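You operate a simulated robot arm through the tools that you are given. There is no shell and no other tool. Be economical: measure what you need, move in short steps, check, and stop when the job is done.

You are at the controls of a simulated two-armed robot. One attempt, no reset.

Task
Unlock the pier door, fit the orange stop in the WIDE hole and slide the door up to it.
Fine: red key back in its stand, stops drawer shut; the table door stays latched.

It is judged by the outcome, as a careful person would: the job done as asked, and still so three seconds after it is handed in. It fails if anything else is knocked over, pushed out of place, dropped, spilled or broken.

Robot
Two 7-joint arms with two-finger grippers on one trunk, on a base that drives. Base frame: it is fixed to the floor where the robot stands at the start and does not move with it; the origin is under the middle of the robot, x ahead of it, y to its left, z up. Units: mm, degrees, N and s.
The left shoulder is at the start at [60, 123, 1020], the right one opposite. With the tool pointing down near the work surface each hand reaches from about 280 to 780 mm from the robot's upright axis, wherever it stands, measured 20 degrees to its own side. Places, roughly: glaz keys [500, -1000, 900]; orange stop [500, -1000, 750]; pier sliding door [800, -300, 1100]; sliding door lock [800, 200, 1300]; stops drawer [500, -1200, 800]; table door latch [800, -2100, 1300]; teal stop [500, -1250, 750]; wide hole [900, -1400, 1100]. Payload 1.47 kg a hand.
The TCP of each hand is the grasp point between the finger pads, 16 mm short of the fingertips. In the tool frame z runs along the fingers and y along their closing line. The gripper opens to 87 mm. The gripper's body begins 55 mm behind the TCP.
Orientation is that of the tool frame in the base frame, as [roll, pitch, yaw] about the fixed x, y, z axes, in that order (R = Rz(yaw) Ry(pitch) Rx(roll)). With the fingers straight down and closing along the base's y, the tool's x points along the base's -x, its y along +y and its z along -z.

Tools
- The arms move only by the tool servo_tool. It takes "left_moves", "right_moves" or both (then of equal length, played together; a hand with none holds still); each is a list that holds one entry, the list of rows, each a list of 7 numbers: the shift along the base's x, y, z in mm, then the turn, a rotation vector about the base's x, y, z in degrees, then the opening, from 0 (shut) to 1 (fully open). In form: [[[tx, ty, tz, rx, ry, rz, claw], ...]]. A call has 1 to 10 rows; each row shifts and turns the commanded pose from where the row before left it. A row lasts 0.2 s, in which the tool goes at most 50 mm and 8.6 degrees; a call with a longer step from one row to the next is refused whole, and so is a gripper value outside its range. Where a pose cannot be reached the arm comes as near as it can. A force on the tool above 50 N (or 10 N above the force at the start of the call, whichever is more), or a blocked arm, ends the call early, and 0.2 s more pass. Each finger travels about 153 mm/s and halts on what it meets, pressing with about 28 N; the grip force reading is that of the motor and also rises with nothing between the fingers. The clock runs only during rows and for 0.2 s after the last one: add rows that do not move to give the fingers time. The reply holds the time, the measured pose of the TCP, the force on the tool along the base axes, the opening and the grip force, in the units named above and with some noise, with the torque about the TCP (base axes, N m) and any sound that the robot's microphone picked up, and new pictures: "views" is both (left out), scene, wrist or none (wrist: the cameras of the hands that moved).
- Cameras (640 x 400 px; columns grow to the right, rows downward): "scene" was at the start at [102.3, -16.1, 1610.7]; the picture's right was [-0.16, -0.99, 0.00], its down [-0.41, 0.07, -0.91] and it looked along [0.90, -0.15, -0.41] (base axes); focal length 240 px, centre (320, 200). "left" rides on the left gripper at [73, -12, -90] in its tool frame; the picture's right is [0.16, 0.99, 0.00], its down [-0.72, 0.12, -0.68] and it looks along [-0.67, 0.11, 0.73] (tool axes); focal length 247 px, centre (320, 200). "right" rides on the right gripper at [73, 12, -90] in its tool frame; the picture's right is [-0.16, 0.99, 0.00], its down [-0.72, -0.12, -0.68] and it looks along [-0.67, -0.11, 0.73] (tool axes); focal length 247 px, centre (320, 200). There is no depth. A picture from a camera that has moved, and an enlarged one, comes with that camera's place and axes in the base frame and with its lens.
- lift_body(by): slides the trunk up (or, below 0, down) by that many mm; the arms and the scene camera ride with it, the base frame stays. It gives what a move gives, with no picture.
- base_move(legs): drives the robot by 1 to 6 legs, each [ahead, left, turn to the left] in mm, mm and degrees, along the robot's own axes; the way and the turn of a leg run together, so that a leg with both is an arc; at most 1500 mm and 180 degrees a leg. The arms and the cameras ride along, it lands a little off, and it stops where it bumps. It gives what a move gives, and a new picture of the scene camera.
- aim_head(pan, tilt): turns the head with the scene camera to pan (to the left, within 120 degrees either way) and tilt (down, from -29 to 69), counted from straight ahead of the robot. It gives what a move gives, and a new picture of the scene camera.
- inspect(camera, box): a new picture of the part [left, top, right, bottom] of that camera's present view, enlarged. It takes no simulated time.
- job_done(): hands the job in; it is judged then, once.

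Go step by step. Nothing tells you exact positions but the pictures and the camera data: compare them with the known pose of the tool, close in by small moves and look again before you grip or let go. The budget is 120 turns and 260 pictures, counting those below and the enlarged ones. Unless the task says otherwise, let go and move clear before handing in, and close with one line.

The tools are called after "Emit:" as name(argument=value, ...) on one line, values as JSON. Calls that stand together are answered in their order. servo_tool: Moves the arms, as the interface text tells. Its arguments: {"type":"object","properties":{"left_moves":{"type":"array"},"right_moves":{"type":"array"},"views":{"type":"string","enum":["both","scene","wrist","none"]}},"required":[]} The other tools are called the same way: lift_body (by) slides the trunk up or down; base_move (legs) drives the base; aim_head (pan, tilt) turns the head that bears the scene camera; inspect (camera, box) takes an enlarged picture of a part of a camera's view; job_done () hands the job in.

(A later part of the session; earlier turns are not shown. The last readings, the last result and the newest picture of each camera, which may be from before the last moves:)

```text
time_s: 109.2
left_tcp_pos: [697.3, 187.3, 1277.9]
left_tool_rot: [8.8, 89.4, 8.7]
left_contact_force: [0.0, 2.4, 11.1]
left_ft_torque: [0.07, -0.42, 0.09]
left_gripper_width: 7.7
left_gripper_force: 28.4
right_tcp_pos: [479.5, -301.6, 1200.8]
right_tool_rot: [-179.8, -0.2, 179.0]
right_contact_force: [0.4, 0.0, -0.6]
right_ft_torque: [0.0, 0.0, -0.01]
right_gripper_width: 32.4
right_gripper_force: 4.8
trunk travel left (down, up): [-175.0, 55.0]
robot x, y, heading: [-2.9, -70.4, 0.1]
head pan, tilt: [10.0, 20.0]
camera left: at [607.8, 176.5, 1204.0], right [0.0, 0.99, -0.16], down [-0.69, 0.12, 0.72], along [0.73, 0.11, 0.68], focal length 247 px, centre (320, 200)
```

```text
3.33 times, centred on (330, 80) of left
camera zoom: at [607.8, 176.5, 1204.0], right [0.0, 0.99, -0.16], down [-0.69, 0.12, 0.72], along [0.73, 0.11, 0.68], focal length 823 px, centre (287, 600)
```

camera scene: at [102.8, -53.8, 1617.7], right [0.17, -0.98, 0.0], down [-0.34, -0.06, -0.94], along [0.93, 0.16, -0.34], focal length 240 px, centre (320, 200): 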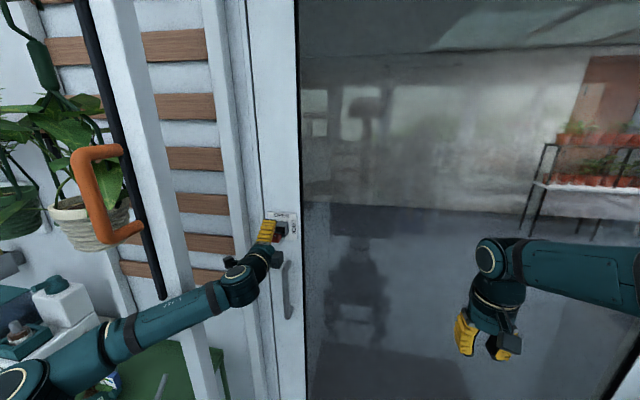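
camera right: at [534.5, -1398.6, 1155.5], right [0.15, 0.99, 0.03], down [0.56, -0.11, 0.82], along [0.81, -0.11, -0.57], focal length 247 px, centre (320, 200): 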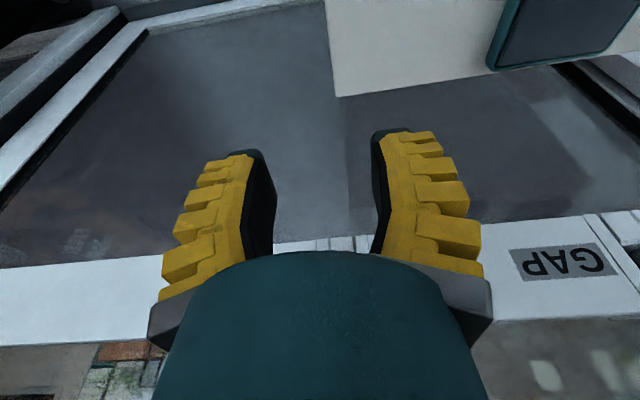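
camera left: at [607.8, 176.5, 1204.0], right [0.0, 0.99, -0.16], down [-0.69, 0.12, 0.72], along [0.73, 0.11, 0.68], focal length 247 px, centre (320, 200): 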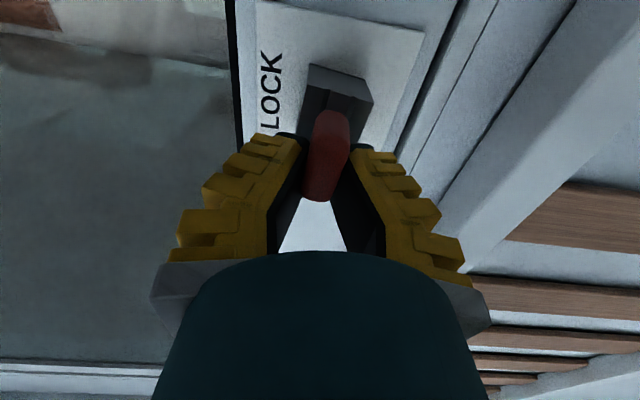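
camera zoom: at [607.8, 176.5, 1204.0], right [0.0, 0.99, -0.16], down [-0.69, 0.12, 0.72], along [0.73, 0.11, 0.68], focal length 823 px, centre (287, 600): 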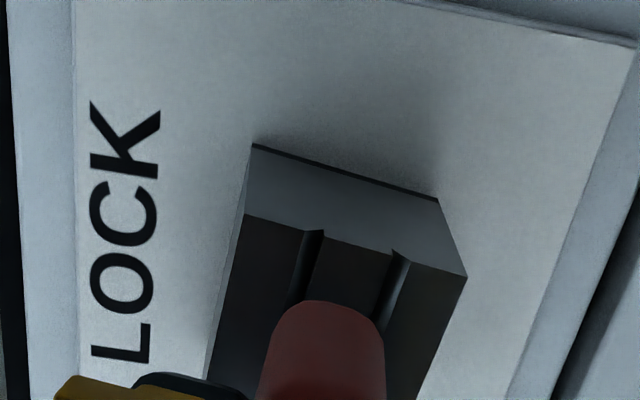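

The core lags some 5° behind. I turn about 10° further until it meets the end stop.

Emit:
servo_tool(left_moves=[[[0, 0, 0.5, -5, 0, 0, 0], [0, 0, 0, -5, 0, 0, 0], [0, 0, 0, 0, 0, 0, 0]]], views="none")

Emit:
inspect(camera="scene", box=[230, 195, 310, 255])

```text
time_s: 110.0
left_tcp_pos: [696.8, 188.8, 1278.1]
left_tool_rot: [-86.4, 80.2, -86.4]
left_contact_force: [2.1, 7.1, 10.0]
left_ft_torque: [0.22, -0.43, 0.27]
left_gripper_width: 9.0
left_gripper_force: 27.7
right_tcp_pos: [480.5, -300.9, 1202.4]
right_tool_rot: [-179.7, -0.2, 179.0]
right_contact_force: [0.2, 0.1, 0.4]
right_ft_torque: [-0.02, -0.01, 0.0]
right_gripper_width: 32.4
right_gripper_force: 4.2
trunk travel left (down, up): [-175.0, 55.0]
robot x, y, heading: [0.3, -68.0, 0.1]
head pan, tilt: [10.0, 20.0]
```

```text
6.67 times, centred on (270, 225) of scene
camera zoom: at [93.0, -58.1, 1618.5], right [0.18, -0.98, 0.0], down [-0.33, -0.06, -0.94], along [0.93, 0.17, -0.34], focal length 1599 px, centre (653, 33)
```

zoom: 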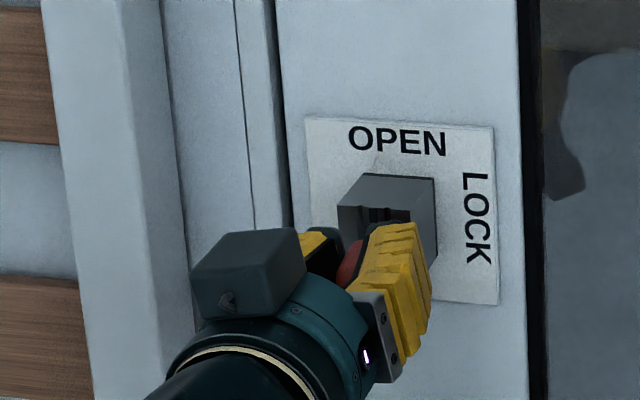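

The core is now square at OPEN. I pull the key straight out.

Emit:
servo_tool(left_moves=[[[0, -1, 2, 0, 0, 0, 0], [-6, 0, 0, 0, 0, 0, 0], [-8, 0, 0, 0, 0, 0, 0], [-10, 0, 0, 0, 0, 0, 0], [-10, 0, 0, 0, 0, 0, 0], [0, 0, 0, 0, 0, 0, 0]]], views="wrist")

Emit:
inspect(camera="scene", box=[230, 195, 310, 255])

```text
time_s: 111.4
left_tcp_pos: [671.7, 188.8, 1272.6]
left_tool_rot: [-90.1, 79.9, -90.4]
left_contact_force: [1.7, -0.5, -2.2]
left_ft_torque: [0.0, 0.07, 0.03]
left_gripper_width: 6.0
left_gripper_force: 28.3
right_tcp_pos: [488.5, -297.4, 1199.0]
right_tool_rot: [-179.7, -0.6, 179.0]
right_contact_force: [-1.1, -0.2, -0.3]
right_ft_torque: [0.0, 0.01, 0.01]
right_gripper_width: 32.1
right_gripper_force: 4.7
trunk travel left (down, up): [-175.0, 55.0]
robot x, y, heading: [4.2, -67.4, 0.3]
head pan, tilt: [10.0, 20.0]
camera left: at [582.0, 166.2, 1202.3], right [0.0, 0.94, -0.33], down [-0.68, 0.24, 0.69], along [0.73, 0.22, 0.64], focal length 247 px, centre (320, 200)
```

left: 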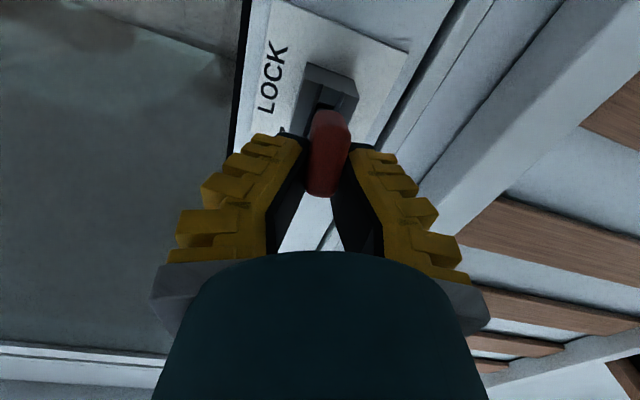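

```text
6.67 times, centred on (270, 225) of scene
camera zoom: at [102.6, -53.9, 1617.7], right [0.17, -0.98, 0.0], down [-0.34, -0.06, -0.94], along [0.93, 0.16, -0.34], focal length 1599 px, centre (653, 33)
```

zoom: 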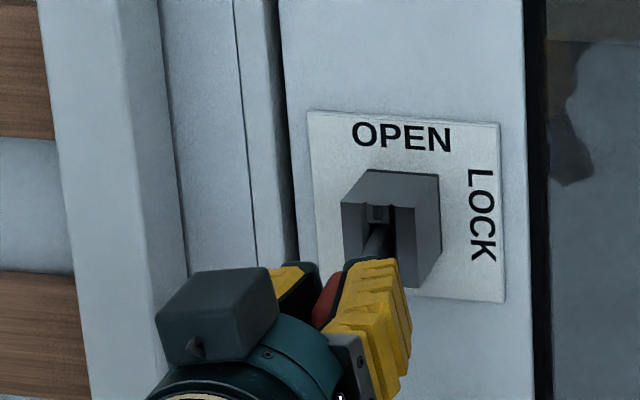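

The shaft is sliding out of the slot; I continue pulling.

Emit:
servo_tool(left_moves=[[[-12, 0, 0, 0, 0, 0, 0], [-15, 0, 0, 0, 0, 0, 0], [-20, 0, 0, 0, 0, 0, 0], [-30, 0, 0, 0, 0, 0, 0], [0, 0, 0, 0, 0, 0, 0]]], views="wrist")

Emit:
inspect(camera="scene", box=[210, 195, 310, 270])

```text
time_s: 112.6
left_tcp_pos: [596.1, 189.6, 1272.6]
left_tool_rot: [-89.7, 80.0, -89.9]
left_contact_force: [0.4, 0.1, -0.4]
left_ft_torque: [0.01, -0.01, 0.02]
left_gripper_width: 6.1
left_gripper_force: 28.3
right_tcp_pos: [487.7, -297.6, 1199.2]
right_tool_rot: [-179.7, -0.7, 179.0]
right_contact_force: [0.1, 0.4, 0.5]
right_ft_torque: [0.04, 0.0, 0.02]
right_gripper_width: 32.0
right_gripper_force: 4.4
trunk travel left (down, up): [-175.0, 55.0]
robot x, y, heading: [5.6, -70.0, 0.0]
head pan, tilt: [10.0, 20.0]
camera left: at [506.7, 166.4, 1202.2], right [0.0, 0.95, -0.33], down [-0.68, 0.24, 0.69], along [0.73, 0.22, 0.64], focal length 247 px, centre (320, 200)
```

left: 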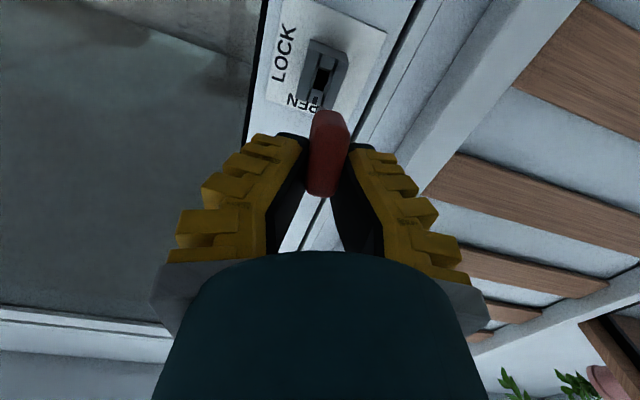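

```text
5.33 times, centred on (260, 232) of scene
camera zoom: at [103.6, -54.1, 1617.7], right [0.17, -0.98, 0.0], down [-0.34, -0.06, -0.94], along [0.93, 0.16, -0.34], focal length 1279 px, centre (640, 27)
```

zoom: 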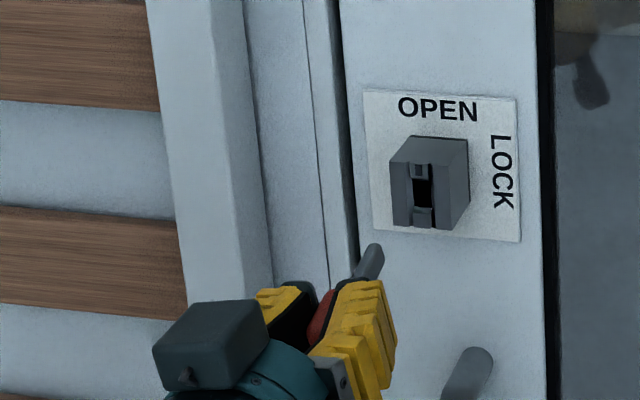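

The key is out and the lock reads OPEN. I tuck the left hand back, turning the key to point down.

Emit:
servo_tool(left_moves=[[[-15, -4, 10, 5, 0, 0, 0], [-20, -4, 10, 5, 0, 0, 0], [-20, -4, 10, 0, 8.4, 0, 0], [-20, -4, 10, 0, 8.4, 0, 0], [-20, -4, 10, 0, 8.4, 0, 0], [-20, -4, 10, 0, 8.4, 0, 0], [-20, -4, 10, 0, 8.4, 0, 0], [-20, -4, 0, 0, 8.4, 0, 0], [-10, 0, 0, 0, 8.4, 0, 0], [0, 0, 0, 0, 8.4, 0, 0]]], views="none")

Emit:
servo_tool(left_moves=[[[0, 0, 0, 0, 8.4, 0, 0], [0, 0, 0, 0, 8.4, 0, 0], [0, 0, 0, 0, 6, 0, 0], [0, 0, 0, 0, 0, 0, 0]]])

Emit:
inspect(camera="scene", box=[220, 200, 380, 320])

```text
time_s: 114.8
left_tcp_pos: [430.3, 157.1, 1344.6]
left_tool_rot: [-179.8, 22.7, 179.9]
left_contact_force: [0.5, 0.5, -0.3]
left_ft_torque: [0.01, 0.02, 0.0]
left_gripper_width: 6.2
left_gripper_force: 28.1
right_tcp_pos: [487.1, -298.6, 1198.1]
right_tool_rot: [-179.6, -0.6, 178.9]
right_contact_force: [-0.1, -0.7, -0.9]
right_ft_torque: [0.04, -0.01, 0.0]
right_gripper_width: 32.4
right_gripper_force: 5.1
trunk travel left (down, up): [-175.0, 55.0]
robot x, y, heading: [2.1, -69.7, -0.1]
head pan, tilt: [10.0, 20.0]
```

```text
time_s: 115.8
left_tcp_pos: [429.1, 157.4, 1344.4]
left_tool_rot: [-179.8, 0.0, 180.0]
left_contact_force: [-0.6, 0.4, 1.1]
left_ft_torque: [0.01, -0.01, -0.02]
left_gripper_width: 6.0
left_gripper_force: 27.4
right_tcp_pos: [488.9, -298.0, 1200.5]
right_tool_rot: [-179.6, -0.6, 179.0]
right_contact_force: [-0.3, -0.2, 0.5]
right_ft_torque: [-0.02, -0.01, 0.0]
right_gripper_width: 32.3
right_gripper_force: 4.3
trunk travel left (down, up): [-175.0, 55.0]
robot x, y, heading: [-0.6, -68.2, 0.3]
head pan, tilt: [10.0, 20.0]
camera scene: at [102.6, -53.5, 1617.7], right [0.17, -0.98, 0.0], down [-0.34, -0.06, -0.94], along [0.93, 0.16, -0.34], focal length 240 px, centre (320, 200)
camera left: at [355.8, 146.9, 1434.1], right [-0.16, 0.99, 0.0], down [0.72, 0.12, 0.68], along [0.67, 0.1, -0.73], focal length 247 px, centre (320, 200)
```

scene: 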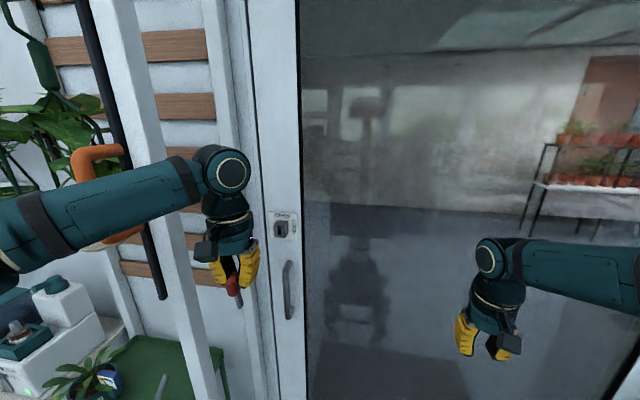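
left: 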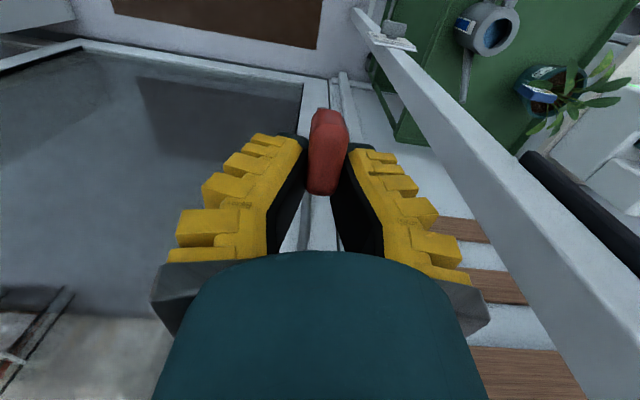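

```text
3.33 times, centred on (300, 260) of scene
camera zoom: at [102.6, -53.5, 1617.7], right [0.17, -0.98, 0.0], down [-0.34, -0.06, -0.94], along [0.93, 0.16, -0.34], focal length 799 px, centre (387, 0)
```

zoom: 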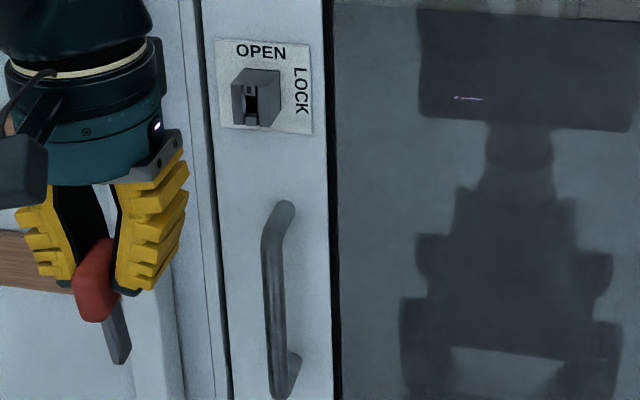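

The handle bar is near [732, 176, 990–1135]. I first return the key: drive to the cabinet with the key in the left hand.

Emit:
base_move(legs=[[-150, 0, 0], [0, -1030, 0]])

Emit:
aim_head(pan=5, tilt=45)

Emit:
servo_tool(left_moves=[[[0, 0, 0, 0, 0, 0, 0]]], views="wrist")

```text
time_s: 125.9
left_tcp_pos: [279.1, -825.3, 1344.7]
left_tool_rot: [-179.8, 0.1, -178.8]
left_contact_force: [-0.3, 0.9, 0.3]
left_ft_torque: [0.01, 0.02, -0.03]
left_gripper_width: 6.1
left_gripper_force: 28.0
right_tcp_pos: [346.5, -1279.2, 1199.1]
right_tool_rot: [-179.6, -0.5, -179.8]
right_contact_force: [-0.2, 1.2, 1.0]
right_ft_torque: [0.01, -0.01, -0.02]
right_gripper_width: 32.1
right_gripper_force: 4.6
trunk travel left (down, up): [-175.0, 55.0]
robot x, y, heading: [-148.6, -1064.5, 1.2]
head pan, tilt: [10.0, 20.0]
camera scene: at [-42.9, -1044.1, 1617.7], right [0.2, -0.98, 0.0], down [-0.34, -0.07, -0.94], along [0.92, 0.18, -0.34], focal length 240 px, centre (320, 200)
```

scene: 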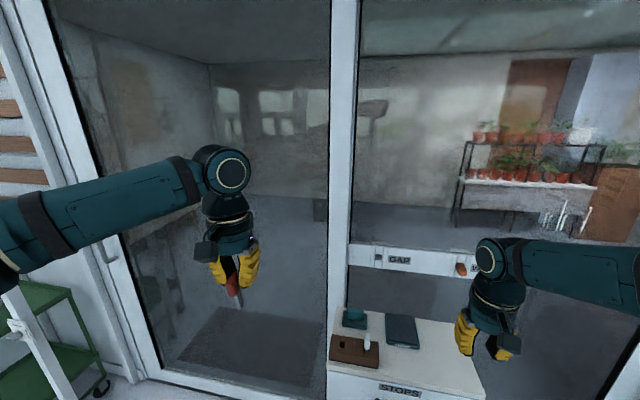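

```text
time_s: 126.8
left_tcp_pos: [278.0, -824.9, 1344.7]
left_tool_rot: [-179.8, 0.0, -178.9]
left_contact_force: [0.3, 0.0, -1.2]
left_ft_torque: [0.02, 0.01, -0.01]
left_gripper_width: 5.9
left_gripper_force: 27.8
right_tcp_pos: [346.4, -1280.1, 1198.8]
right_tool_rot: [-179.6, -0.6, -179.8]
right_contact_force: [-0.7, -0.4, 0.1]
right_ft_torque: [0.01, -0.03, 0.01]
right_gripper_width: 32.3
right_gripper_force: 4.5
trunk travel left (down, up): [-175.0, 55.0]
robot x, y, heading: [-141.0, -1062.0, 1.5]
head pan, tilt: [5.0, 45.0]
camera scene: at [-53.4, -1053.3, 1579.1], right [0.11, -0.99, 0.0], down [-0.7, -0.08, -0.71], along [0.7, 0.08, -0.71], focal length 240 px, centre (320, 200)
```

scene: 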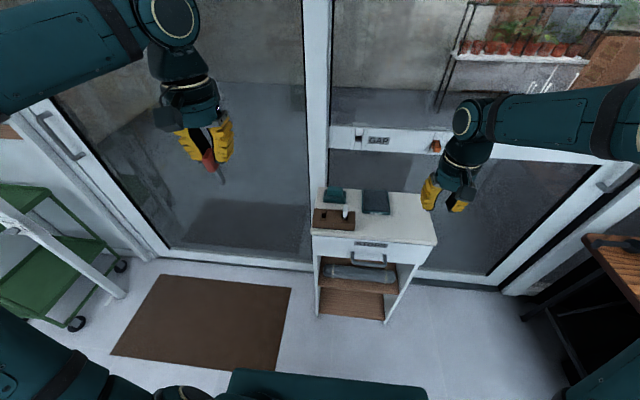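

```text
time_s: 127.2
left_tcp_pos: [278.9, -826.1, 1344.4]
left_tool_rot: [-179.8, 0.1, -178.7]
left_contact_force: [0.6, 0.3, -0.6]
left_ft_torque: [0.02, 0.0, 0.0]
left_gripper_width: 5.8
left_gripper_force: 28.2
right_tcp_pos: [347.3, -1278.5, 1197.6]
right_tool_rot: [-179.6, -0.7, -179.9]
right_contact_force: [0.1, 0.8, 0.1]
right_ft_torque: [0.01, -0.02, -0.03]
right_gripper_width: 32.2
right_gripper_force: 5.0
trunk travel left (down, up): [-175.0, 55.0]
robot x, y, heading: [-145.1, -1059.4, 1.5]
head pan, tilt: [5.0, 45.0]
camera left: at [205.9, -838.2, 1433.9], right [-0.18, 0.98, 0.0], down [0.72, 0.13, 0.68], along [0.67, 0.12, -0.73], focal length 247 px, centre (320, 200)
```

left: 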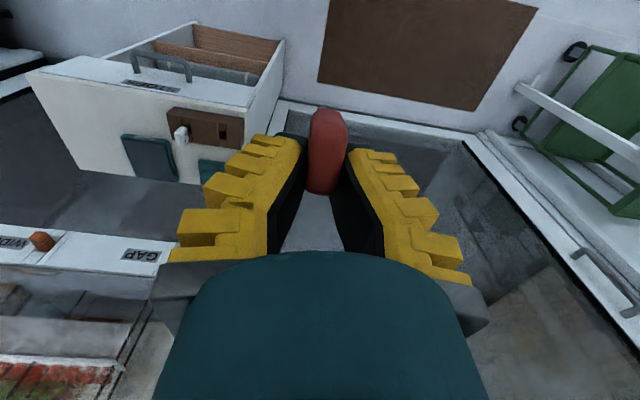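

I enlarge the stand to locate its empty slot.

Emit:
inspect(camera="scene", box=[305, 180, 405, 240])

Emit:
inspect(camera="left", box=[150, 90, 260, 190])

Emit:
inspect(camera="scene", box=[160, 90, 260, 190])

```text
6.40 times, centred on (355, 210) of scene
camera zoom: at [-53.4, -1053.4, 1579.1], right [0.11, -0.99, 0.0], down [-0.7, -0.08, -0.71], along [0.7, 0.08, -0.71], focal length 1535 px, centre (96, 136)
```

zoom: 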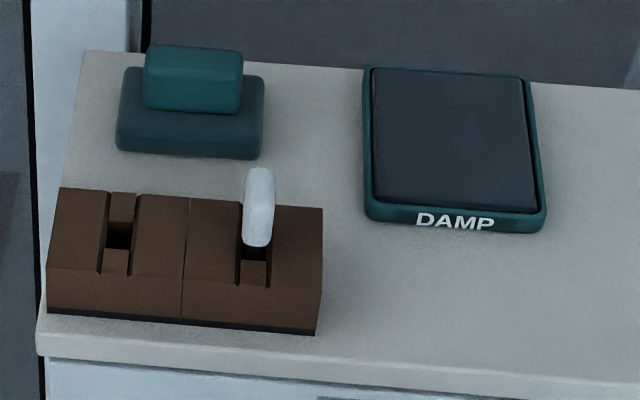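

```text
4.00 times, centred on (205, 140) of left
camera zoom: at [205.9, -838.2, 1433.9], right [-0.18, 0.98, 0.0], down [0.72, 0.13, 0.68], along [0.67, 0.12, -0.73], focal length 988 px, centre (780, 440)
```

zoom: 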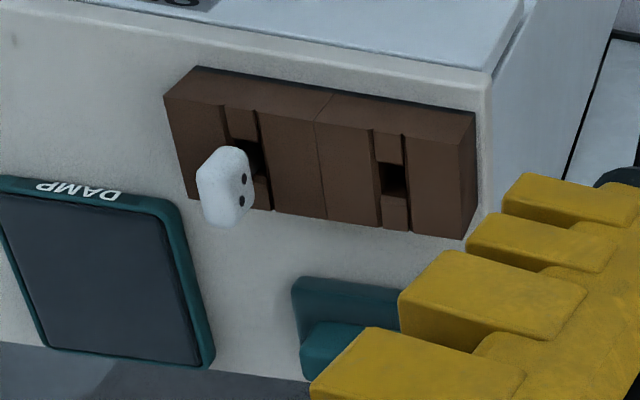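

```text
4.00 times, centred on (210, 140) of scene
camera zoom: at [-53.4, -1053.4, 1579.1], right [0.11, -0.99, 0.0], down [-0.7, -0.08, -0.71], along [0.7, 0.08, -0.71], focal length 959 px, centre (760, 440)
```

zoom: 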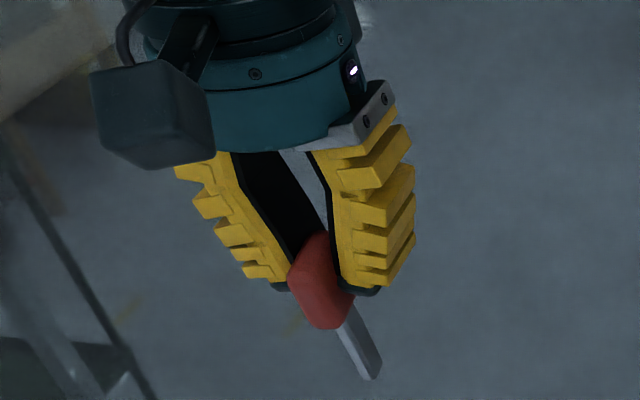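

The slot is at about [512, -1003, 931] and the key's blade tilts about 15° forward in my grip. I drive a bit closer, level the blade and go above the slot.

Emit:
base_move(legs=[[60, 0, -1.4]])

Emit:
servo_tool(left_moves=[[[20, -18, -20, 0, 5, 0, 0], [20, -18, -20, 0, 5, 0, 0], [20, -18, -20, 0, 5, 0, 0], [20, -18, -25, 0, 0, 0, 0], [20, -18, -25, 0, 0, 0, 0], [20, -18, -25, 0, 0, 0, 0], [20, -18, -25, 0, 0, 0, 0], [20, -18, -25, 0, 0, 0, 0], [20, -18, -15, 0, 0, 0, 0], [0, 0, 0, 0, 0, 0, 0]]])

```text
time_s: 128.1
left_tcp_pos: [345.4, -836.2, 1343.7]
left_tool_rot: [-179.8, 0.1, 179.8]
left_contact_force: [0.7, 0.1, -0.6]
left_ft_torque: [-0.02, 0.06, -0.01]
left_gripper_width: 6.3
left_gripper_force: 27.6
right_tcp_pos: [402.0, -1291.7, 1197.3]
right_tool_rot: [-179.6, -0.7, 178.8]
right_contact_force: [0.7, 0.3, -0.3]
right_ft_torque: [0.0, 0.03, 0.0]
right_gripper_width: 32.3
right_gripper_force: 4.6
trunk travel left (down, up): [-175.0, 55.0]
robot x, y, heading: [-85.8, -1061.0, 0.0]
head pan, tilt: [5.0, 45.0]
camera scene: at [7.4, -1055.1, 1578.9], right [0.09, -1.0, 0.0], down [-0.71, -0.06, -0.71], along [0.7, 0.06, -0.71], focal length 240 px, centre (320, 200)
```

scene: 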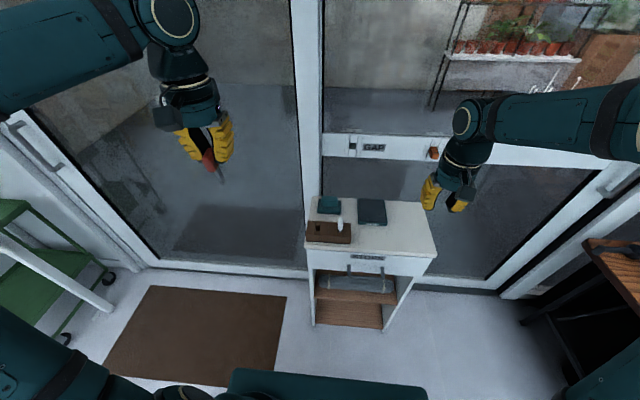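

```text
time_s: 130.3
left_tcp_pos: [521.9, -993.9, 1144.0]
left_tool_rot: [-179.9, -14.9, 179.8]
left_contact_force: [1.0, -0.9, -0.6]
left_ft_torque: [-0.03, 0.03, 0.03]
left_gripper_width: 5.9
left_gripper_force: 27.6
right_tcp_pos: [400.1, -1290.0, 1199.2]
right_tool_rot: [-179.6, -0.6, 178.7]
right_contact_force: [0.3, 0.8, -0.2]
right_ft_torque: [-0.02, -0.07, 0.04]
right_gripper_width: 32.2
right_gripper_force: 4.6
trunk travel left (down, up): [-175.0, 55.0]
robot x, y, heading: [-87.9, -1057.7, -0.3]
head pan, tilt: [5.0, 45.0]
camera scene: at [4.4, -1054.3, 1579.1], right [0.09, -1.0, 0.0], down [-0.7, -0.06, -0.71], along [0.7, 0.06, -0.71], focal length 240 px, centre (320, 200)
camera left: at [474.7, -1005.2, 1249.2], right [-0.15, 0.99, 0.04], down [0.87, 0.12, 0.47], along [0.46, 0.1, -0.88], focal length 247 px, centre (320, 200)
```

scene: 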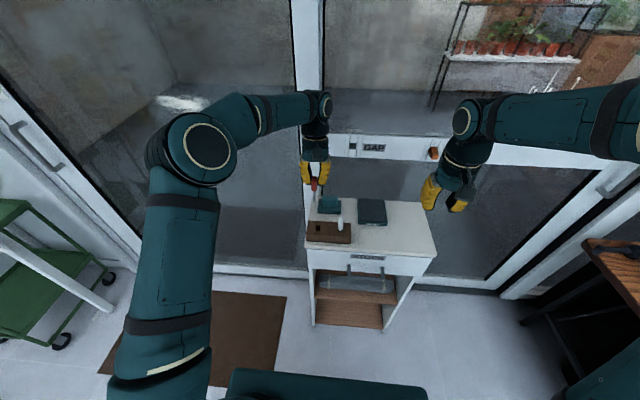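
left: 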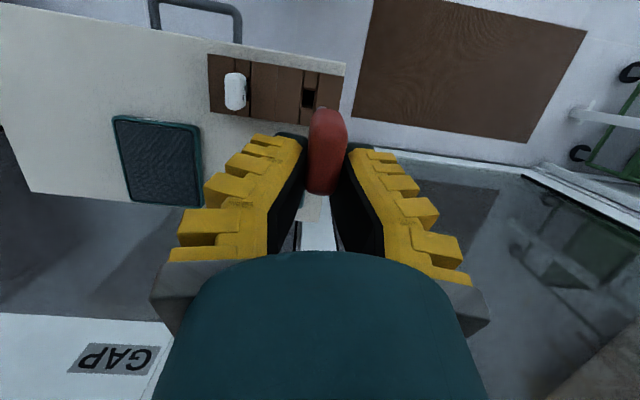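

Emit:
inspect(camera="scene", box=[295, 150, 355, 250])

Emit:
inspect(camera="left", box=[220, 40, 380, 140])

```text
4.00 times, centred on (325, 200) of scene
camera zoom: at [4.4, -1054.3, 1579.1], right [0.09, -1.0, 0.0], down [-0.7, -0.06, -0.71], along [0.7, 0.06, -0.71], focal length 959 px, centre (300, 200)
```

zoom: 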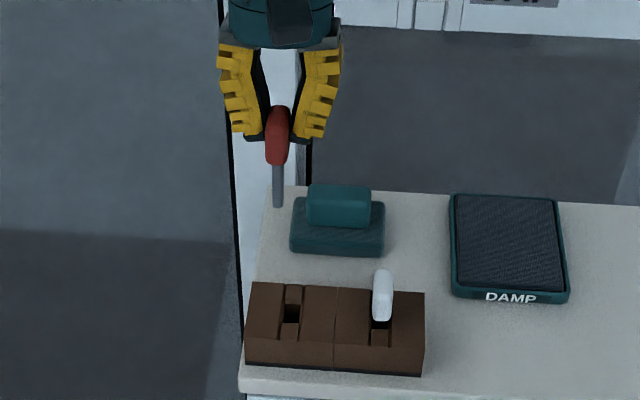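

```text
4.00 times, centred on (300, 90) of left
camera zoom: at [474.7, -1005.2, 1249.2], right [-0.15, 0.99, 0.04], down [0.87, 0.12, 0.47], along [0.46, 0.1, -0.88], focal length 988 px, centre (400, 640)
```

zoom: 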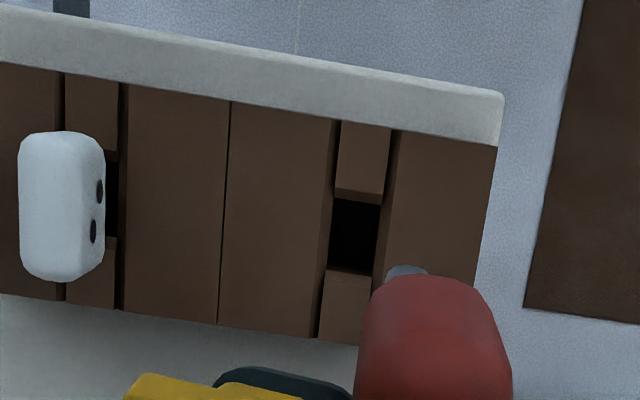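

The blade is vertical now, its tip at about [496, -996, 1077]. I move over the slot and lower to ~30 mm above it, then look.

Emit:
servo_tool(left_moves=[[[5, -4, -25, 0, 0, 0, 0], [5, -4, -25, 0, 0, 0, 0], [0, 0, -25, 0, 0, 0, 0], [0, 0, -25, 0, 0, 0, 0], [0, 0, 0, 0, 0, 0, 0]]], views="none")

Emit:
inspect(camera="scene", box=[295, 180, 355, 250])

Emit:
inspect(camera="left", box=[260, 0, 400, 140])

```text
time_s: 131.5
left_tcp_pos: [534.3, -1005.7, 1043.4]
left_tool_rot: [-179.8, -14.8, 179.8]
left_contact_force: [0.1, -0.3, -1.2]
left_ft_torque: [-0.01, -0.02, 0.02]
left_gripper_width: 5.9
left_gripper_force: 27.6
right_tcp_pos: [400.1, -1290.2, 1198.3]
right_tool_rot: [-179.6, -0.6, 178.7]
right_contact_force: [-0.2, 0.2, -0.1]
right_ft_torque: [-0.01, 0.02, 0.01]
right_gripper_width: 32.4
right_gripper_force: 4.2
trunk travel left (down, up): [-175.0, 55.0]
robot x, y, heading: [-85.5, -1057.7, -0.1]
head pan, tilt: [5.0, 45.0]
```

```text
5.71 times, centred on (325, 215) of scene
camera zoom: at [4.8, -1054.8, 1579.1], right [0.09, -1.0, 0.0], down [-0.7, -0.06, -0.71], along [0.7, 0.06, -0.71], focal length 1370 px, centre (291, 114)
```

zoom: 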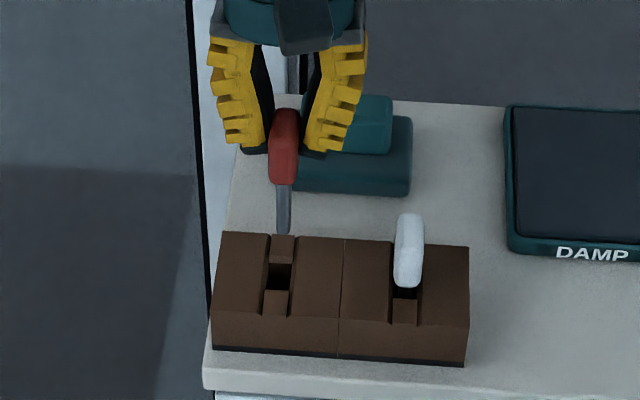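

```text
2.86 times, centred on (330, 70) of left
camera zoom: at [487.0, -1016.4, 1148.8], right [-0.15, 0.99, 0.04], down [0.87, 0.12, 0.47], along [0.46, 0.1, -0.88], focal length 706 px, centre (291, 571)
```

zoom: 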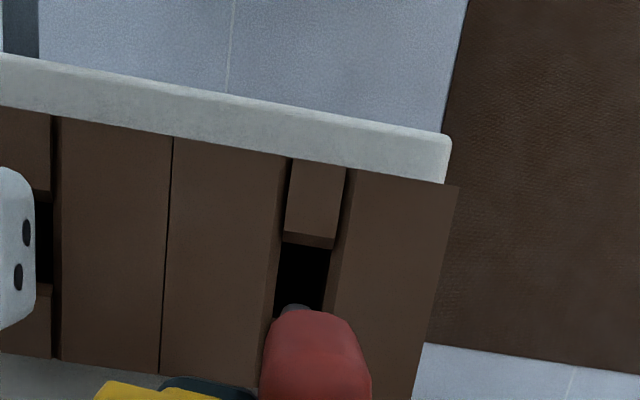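

Tip needs about -4 mm in x and +2.5 mm in y. I correct and lower to the slot mouth.

Emit:
servo_tool(left_moves=[[[-4, 2.5, -8, 0, 0, 0, 0], [0, 0, -10, 0, 0, 0, 0], [0, 0, -8, 0, 0, 0, 0], [0, 0, 0, 0, 0, 0, 0]]], views="none")

Emit:
inspect(camera="scene", box=[295, 190, 345, 240])

Emit:
inspect(camera="left", box=[270, 20, 390, 140])

```text
time_s: 132.5
left_tcp_pos: [530.9, -1001.9, 1020.8]
left_tool_rot: [-179.8, -14.9, 179.8]
left_contact_force: [-0.8, 0.3, -0.5]
left_ft_torque: [0.0, -0.01, -0.01]
left_gripper_width: 5.8
left_gripper_force: 28.3
right_tcp_pos: [399.8, -1292.5, 1198.6]
right_tool_rot: [-179.6, -0.6, 178.9]
right_contact_force: [0.7, 0.5, 0.1]
right_ft_torque: [0.02, 0.02, -0.03]
right_gripper_width: 32.5
right_gripper_force: 4.3
trunk travel left (down, up): [-175.0, 55.0]
robot x, y, heading: [-89.0, -1060.2, -0.0]
head pan, tilt: [5.0, 45.0]
```

```text
8.00 times, centred on (320, 215) of scene
camera zoom: at [5.1, -1054.9, 1579.1], right [0.09, -1.0, 0.0], down [-0.7, -0.06, -0.71], along [0.7, 0.06, -0.71], focal length 1918 px, centre (320, 80)
```

zoom: 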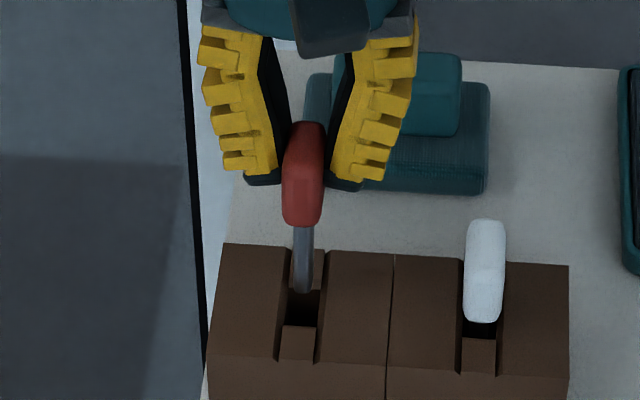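

```text
3.33 times, centred on (330, 80) of left
camera zoom: at [482.8, -1014.3, 1124.7], right [-0.15, 0.99, 0.04], down [0.87, 0.12, 0.47], along [0.46, 0.1, -0.88], focal length 823 px, centre (287, 600)
```

zoom: 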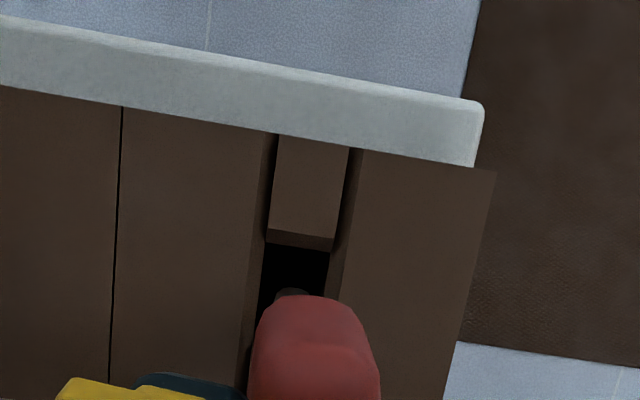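

The tip is at the mouth; the blade spans slightly far in x. I shift -3 mm in x and lower slowly.

Emit:
servo_tool(left_moves=[[[-3, 1, 0, 0, 0, 0, 0], [0, 0, -6, 0, 0, 0, 0], [0, 0, -6, 0, 0, 0, 0], [0, 0, -6, 0, 0, 0, 0], [0, 0, -5, 0, 0, 0, 0], [0, 0, 0, 0, 0, 0, 0]]], views="none")

Emit:
inspect(camera="scene", box=[295, 190, 345, 240])

```text
time_s: 133.9
left_tcp_pos: [526.2, -1002.2, 995.1]
left_tool_rot: [-179.8, -15.0, 179.7]
left_contact_force: [-0.3, -0.4, -0.6]
left_ft_torque: [0.0, -0.05, 0.0]
left_gripper_width: 6.0
left_gripper_force: 27.8
right_tcp_pos: [400.4, -1290.7, 1198.5]
right_tool_rot: [-179.6, -0.6, 178.7]
right_contact_force: [-0.1, -0.1, 0.0]
right_ft_torque: [0.01, 0.03, 0.0]
right_gripper_width: 32.3
right_gripper_force: 4.7
trunk travel left (down, up): [-175.0, 55.0]
robot x, y, heading: [-87.7, -1057.6, -0.3]
head pan, tilt: [5.0, 45.0]
```

```text
8.00 times, centred on (320, 215) of scene
camera zoom: at [5.1, -1055.0, 1579.1], right [0.09, -1.0, 0.0], down [-0.7, -0.06, -0.71], along [0.7, 0.06, -0.71], focal length 1918 px, centre (320, 80)
```

zoom: 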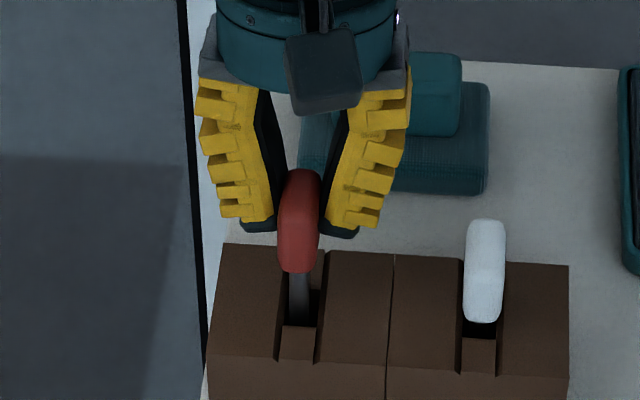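

No contact — the blade is entering. I continue down.

Emit:
servo_tool(left_moves=[[[0, -1, -6, 0, 0, 0, 0], [0, 0, -6, 0, 0, 0, 0], [0, 0, -6, 0, 0, 0, 0], [0, 0, -5, 0, 0, 0, 0], [0, 0, 0, 0, 0, 0, 0]]], views="none")

Emit:
inspect(camera="scene", box=[295, 190, 345, 240])

```text
time_s: 135.1
left_tcp_pos: [526.0, -1004.1, 974.5]
left_tool_rot: [-179.9, -14.7, 179.8]
left_contact_force: [0.2, -0.2, 20.5]
left_ft_torque: [-0.03, 0.28, -0.01]
left_gripper_width: 14.4
left_gripper_force: 27.6
right_tcp_pos: [398.7, -1291.7, 1199.6]
right_tool_rot: [-179.6, -0.5, 178.7]
right_contact_force: [-1.0, -1.0, 0.0]
right_ft_torque: [-0.02, 0.03, 0.0]
right_gripper_width: 32.3
right_gripper_force: 4.8
trunk travel left (down, up): [-175.0, 55.0]
robot x, y, heading: [-86.7, -1056.8, 0.3]
head pan, tilt: [5.0, 45.0]
```

```text
8.00 times, centred on (320, 215) of scene
camera zoom: at [3.1, -1055.1, 1579.3], right [0.09, -1.0, 0.0], down [-0.7, -0.06, -0.71], along [0.71, 0.06, -0.71], focal length 1918 px, centre (320, 80)
```

zoom: 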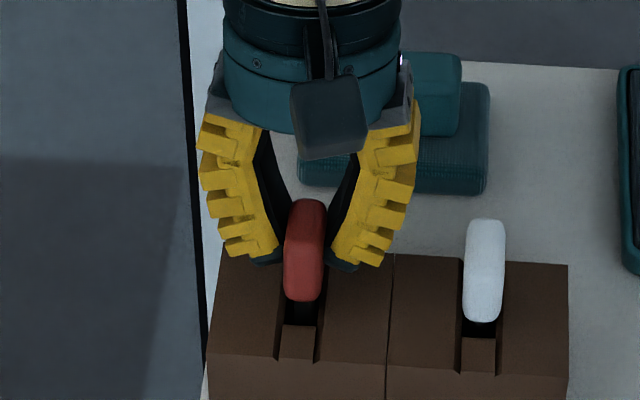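

Contact, with the key about 12 mm above the depth of the white one. I open the fingers slightly, and then push down on the head if it does not drop by itself.

Emit:
servo_tool(left_moves=[[[0, 0, 4, 0, 0, 0, 0], [0, 0, 0, 0, 0, 0, 0.2], [0, 0, 0, 0, 0, 0, 0.4], [0, 0, 0, 0, 0, 0, 0.4], [0, 0, 0, 0, 0, 0, 0.4]]], views="none")

Emit:
inspect(camera="scene", box=[295, 190, 345, 240])

```text
time_s: 136.3
left_tcp_pos: [526.4, -1003.4, 975.5]
left_tool_rot: [-179.9, -14.8, 180.0]
left_contact_force: [0.3, 0.2, 0.0]
left_ft_torque: [-0.03, 0.0, 0.01]
left_gripper_width: 40.8
left_gripper_force: 4.5
right_tcp_pos: [401.2, -1290.8, 1198.8]
right_tool_rot: [-179.6, -0.6, 178.9]
right_contact_force: [0.1, 0.3, 0.4]
right_ft_torque: [0.0, -0.02, -0.02]
right_gripper_width: 32.0
right_gripper_force: 4.1
trunk travel left (down, up): [-175.0, 55.0]
robot x, y, heading: [-86.3, -1063.4, 0.0]
head pan, tilt: [5.0, 45.0]
```

```text
8.00 times, centred on (320, 215) of scene
camera zoom: at [5.1, -1055.0, 1579.1], right [0.09, -1.0, 0.0], down [-0.7, -0.06, -0.71], along [0.7, 0.06, -0.71], focal length 1918 px, centre (320, 80)
```

zoom: 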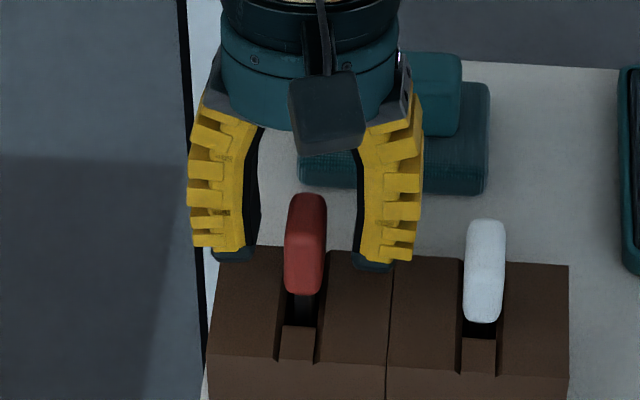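

The key stands by itself but ~12 mm high. I raise the hand, close it, and press the head down gently.

Emit:
servo_tool(left_moves=[[[0, 0, 25, 0, 0, 0, 0.4], [0, 0, 30, 0, 0, 0, 0.4], [0, 0, 30, 0, -5, 0, 0.2], [-7, -1, 0, 0, -5, 0, 0], [-7, -1, 0, 0, -5, 0, 0], [-5, -1, 0, 0, 0, 0, 0], [0, 0, 0, 0, 0, 0, 0]]], views="wrist")

Emit:
inspect(camera="scene", box=[295, 180, 345, 240])

```text
time_s: 137.9
left_tcp_pos: [506.7, -1007.0, 1062.3]
left_tool_rot: [-179.9, 0.0, 179.8]
left_contact_force: [0.3, 0.3, 0.8]
left_ft_torque: [0.01, 0.01, 0.01]
left_gripper_width: 0.0
left_gripper_force: 28.3
right_tcp_pos: [400.1, -1290.2, 1199.0]
right_tool_rot: [-179.6, -0.5, 178.8]
right_contact_force: [0.3, -0.3, -0.2]
right_ft_torque: [0.0, -0.04, 0.02]
right_gripper_width: 32.5
right_gripper_force: 4.7
trunk travel left (down, up): [-175.0, 55.0]
robot x, y, heading: [-86.8, -1060.0, 0.1]
head pan, tilt: [5.0, 45.0]
camera left: at [433.4, -1016.7, 1152.0], right [-0.15, 0.99, 0.0], down [0.72, 0.12, 0.68], along [0.67, 0.1, -0.73], focal length 247 px, centre (320, 200)
```

left: 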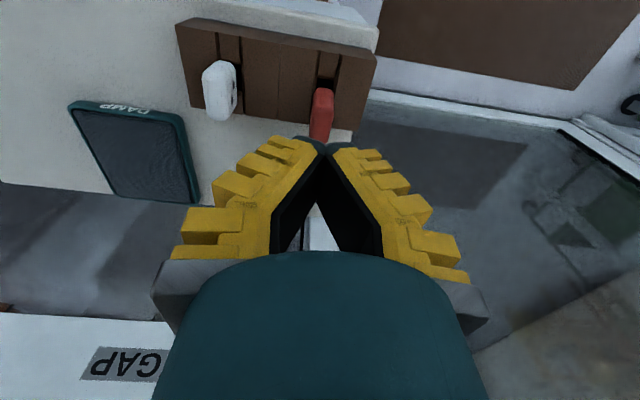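

```text
6.67 times, centred on (320, 210) of scene
camera zoom: at [4.8, -1054.9, 1579.1], right [0.09, -1.0, 0.0], down [-0.7, -0.06, -0.71], along [0.7, 0.06, -0.71], focal length 1599 px, centre (320, 133)
```

zoom: 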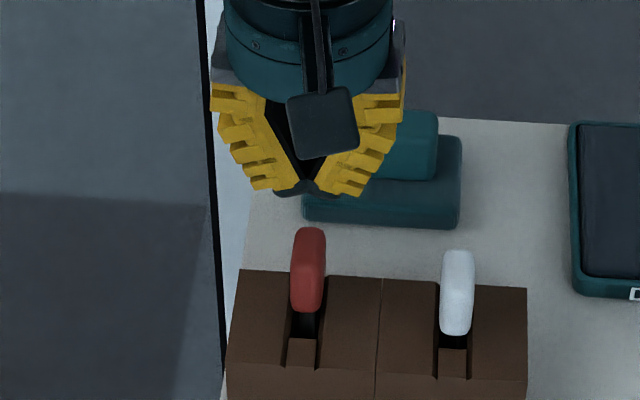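

Emit:
inspect(camera="left", box=[180, 20, 400, 150])

```text
2.91 times, centred on (290, 85) of left
camera zoom: at [433.4, -1016.7, 1152.0], right [-0.15, 0.99, 0.0], down [0.72, 0.12, 0.68], along [0.67, 0.1, -0.73], focal length 718 px, centre (407, 534)
```

zoom: 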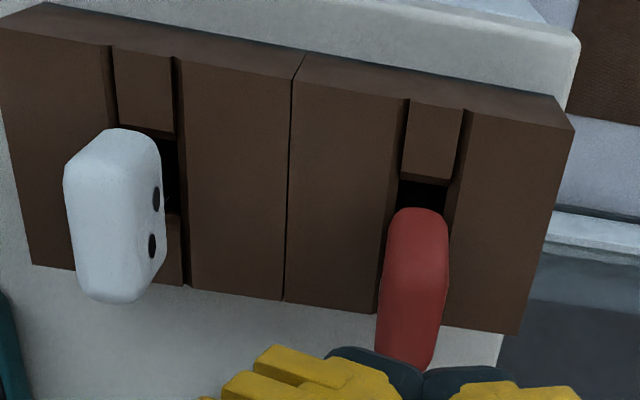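

The key leans toward -y, which keeps it from dropping. I regrasp its head with the hand vertical, centred on the slot, and then press it down.

Emit:
servo_tool(left_moves=[[[0, 0, 0, 0, 0, 0, 0.5], [0, -1, 0, 0, 0, 0, 0.5], [0, 0, -20, 0, 0, 0, 0.5], [0, 0, -25, 0, 0, 0, 0.5], [0, 0, -25, 0, 0, 0, 0.5], [0, 0, -5, 0, 0, 0, 0.5], [0, 0, 0, 0, 0, 0, 0.2], [0, 0, 0, 0, 0, 0, 0], [0, 0, 0, 0, 0, 0, 0], [0, 0, 0, 0, 0, 0, 0]]], views="none")

Emit:
inspect(camera="scene", box=[295, 180, 345, 240])

Emit:
inspect(camera="left", box=[240, 60, 400, 220])

```text
time_s: 140.1
left_tcp_pos: [506.5, -1005.9, 989.9]
left_tool_rot: [-179.8, 0.3, 179.8]
left_contact_force: [0.2, 0.4, 9.3]
left_ft_torque: [0.02, -0.07, -0.01]
left_gripper_width: 9.4
left_gripper_force: 27.8
right_tcp_pos: [400.1, -1292.6, 1198.9]
right_tool_rot: [-179.6, -0.6, 178.8]
right_contact_force: [-0.6, -0.4, -0.5]
right_ft_torque: [0.03, -0.01, 0.02]
right_gripper_width: 32.3
right_gripper_force: 4.9
trunk travel left (down, up): [-175.0, 55.0]
robot x, y, heading: [-83.2, -1058.6, -0.2]
head pan, tilt: [5.0, 45.0]
```

```text
6.67 times, centred on (320, 210) of scene
camera zoom: at [4.2, -1055.0, 1579.2], right [0.09, -1.0, 0.0], down [-0.7, -0.06, -0.71], along [0.7, 0.06, -0.71], focal length 1599 px, centre (320, 133)
```

zoom: 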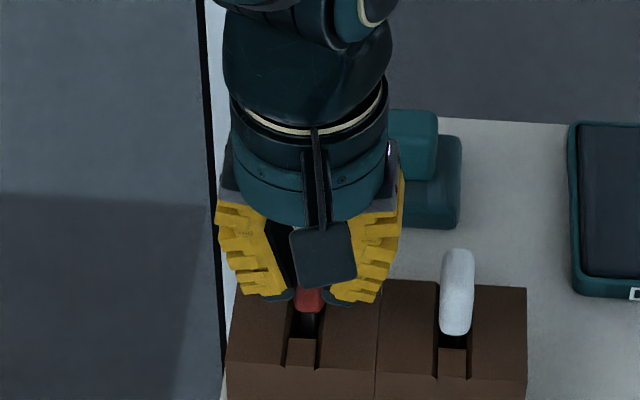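

```text
2.50 times, centred on (320, 140) of left
camera zoom: at [432.5, -1017.1, 1078.2], right [-0.15, 0.99, 0.0], down [0.72, 0.12, 0.68], along [0.67, 0.1, -0.73], focal length 617 px, centre (320, 350)
```

zoom: 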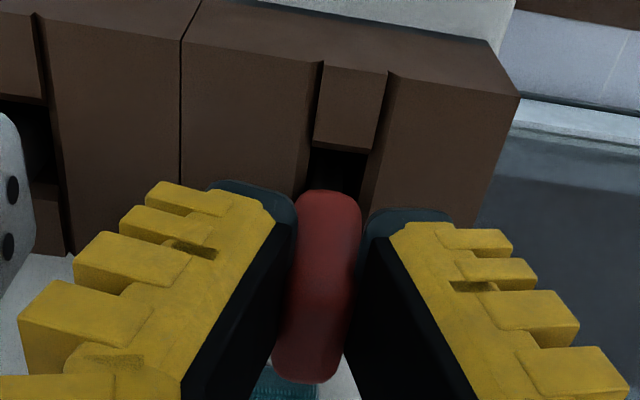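

Gripped upright; the head is ~2 mm off to -y. I shift +2 mm and press down in small steps.

Emit:
servo_tool(left_moves=[[[0, 2, 1, 0, 0, 0, 0], [0, 0, -4, 0, 0, 0, 0], [0, 0, -4, 0, 0, 0, 0], [0, 0, -4, 0, 0, 0, 0], [0, 0, -3, 0, 0, 0, 0], [0, 0, 0, 0, 0, 0, 0]]], views="none")

Emit:
inspect(camera="left", box=[240, 60, 400, 220])

```text
time_s: 141.5
left_tcp_pos: [505.5, -1005.0, 974.9]
left_tool_rot: [-179.9, 0.2, 179.8]
left_contact_force: [1.9, -0.5, 28.8]
left_ft_torque: [-0.03, -0.27, -0.03]
left_gripper_width: 28.2
left_gripper_force: 27.8
right_tcp_pos: [397.4, -1291.2, 1199.8]
right_tool_rot: [-179.6, -0.5, 178.8]
right_contact_force: [0.4, -0.1, -0.6]
right_ft_torque: [0.01, -0.01, 0.03]
right_gripper_width: 32.3
right_gripper_force: 4.5
trunk travel left (down, up): [-175.0, 55.0]
robot x, y, heading: [-88.2, -1061.3, 0.1]
head pan, tilt: [5.0, 45.0]
```

```text
2.50 times, centred on (320, 140) of left
camera zoom: at [431.6, -1015.7, 1062.8], right [-0.15, 0.99, 0.0], down [0.72, 0.12, 0.68], along [0.68, 0.1, -0.73], focal length 617 px, centre (320, 350)
```

zoom: 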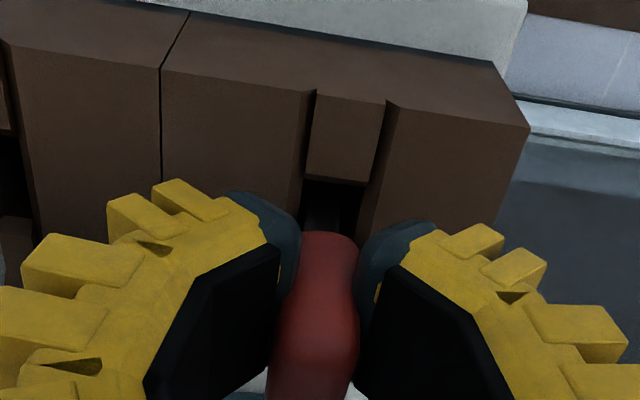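

The fingers slid down around the head rather than the key moving. I release, lift the left hand, and use the right wrist camera to view the key from the side.

Emit:
servo_tool(left_moves=[[[0, 0, 6, 0, 0, 0, 0.4], [0, 0, 0, 0, 0, 0, 0.6], [0, 0, 0, 0, 0, 0, 0.6], [0, 0, 25, 0, 0, 0, 0.6], [0, 0, 40, 0, 0, 0, 0.6], [0, 0, 45, 0, 0, 0, 0.6], [0, 0, 45, 0, 0, 0, 0.6], [-20, 10, 40, 0, 0, 0, 0.6], [-20, 20, 20, 0, 0, 0, 0.6], [0, 0, 0, 0, 0, 0, 0.6]]], right_moves=[[[0, 0, 0, 0, 0, 0, 0.8], [0, 0, 0, 0, 0, 0, 0.8], [8, 0, 0, 0, 0, 8.5, 0.9], [8, 5, 0, 0, 0, 8.5, 1], [8, 5, 0, 0, 0, 8.5, 1], [8, 8, 0, 0, 0, 8.5, 1], [8, 8, 0, 0, 0, 8.5, 1], [8, 8, 0, 0, 0, 8.5, 1], [8, 8, -10, 0, 0, 8.5, 1], [8, 8, -10, 0, 0, 8.5, 1]]], views="none")

Emit:
servo_tool(right_moves=[[[15, 10, -10, 0, 0, 8.5, 1], [15, 10, -10, 0, 0, 8.5, 1], [10, 5, -10, 0, 0, 0, 1], [0, 0, 0, 0, 0, 0, 1]]], views="wrist")

```text
time_s: 143.7
left_tcp_pos: [466.2, -975.8, 1193.1]
left_tool_rot: [-179.9, 0.0, 179.8]
left_contact_force: [-0.3, -0.1, 0.6]
left_ft_torque: [0.03, 0.0, 0.0]
left_gripper_width: 57.6
left_gripper_force: 3.9
right_tcp_pos: [464.6, -1241.4, 1177.5]
right_tool_rot: [-179.5, -0.5, -113.1]
right_contact_force: [0.5, -0.9, -0.1]
right_ft_torque: [0.05, 0.0, 0.01]
right_gripper_width: 87.3
right_gripper_force: 0.1
trunk travel left (down, up): [-175.0, 55.0]
robot x, y, heading: [-90.3, -1060.8, -0.1]
head pan, tilt: [5.0, 45.0]
```

```text
time_s: 144.7
left_tcp_pos: [464.0, -975.3, 1193.8]
left_tool_rot: [-179.8, 0.0, 179.8]
left_contact_force: [0.1, 0.2, -0.1]
left_ft_torque: [-0.02, -0.03, 0.01]
left_gripper_width: 57.3
left_gripper_force: 4.4
right_tcp_pos: [504.9, -1215.4, 1146.8]
right_tool_rot: [-179.5, -0.6, -96.1]
right_contact_force: [0.4, 0.4, 0.1]
right_ft_torque: [0.01, 0.01, 0.02]
right_gripper_width: 87.0
right_gripper_force: 0.0
trunk travel left (down, up): [-175.0, 55.0]
robot x, y, heading: [-85.2, -1064.2, -0.1]
head pan, tilt: [5.0, 45.0]
camera right: at [484.5, -1285.4, 1236.9], right [-0.96, 0.26, -0.01], down [0.19, 0.72, 0.67], along [0.18, 0.65, -0.74], focal length 247 px, centre (320, 200)
```

right: 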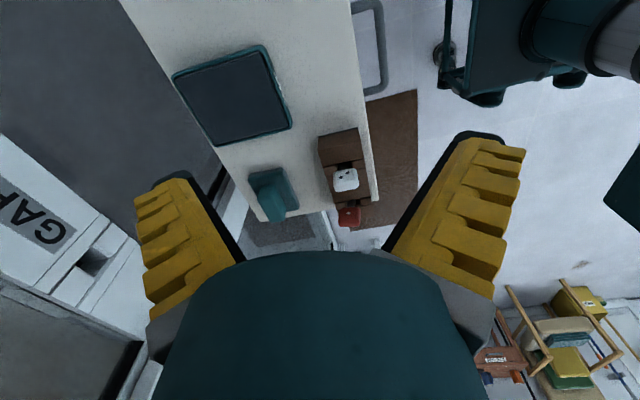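

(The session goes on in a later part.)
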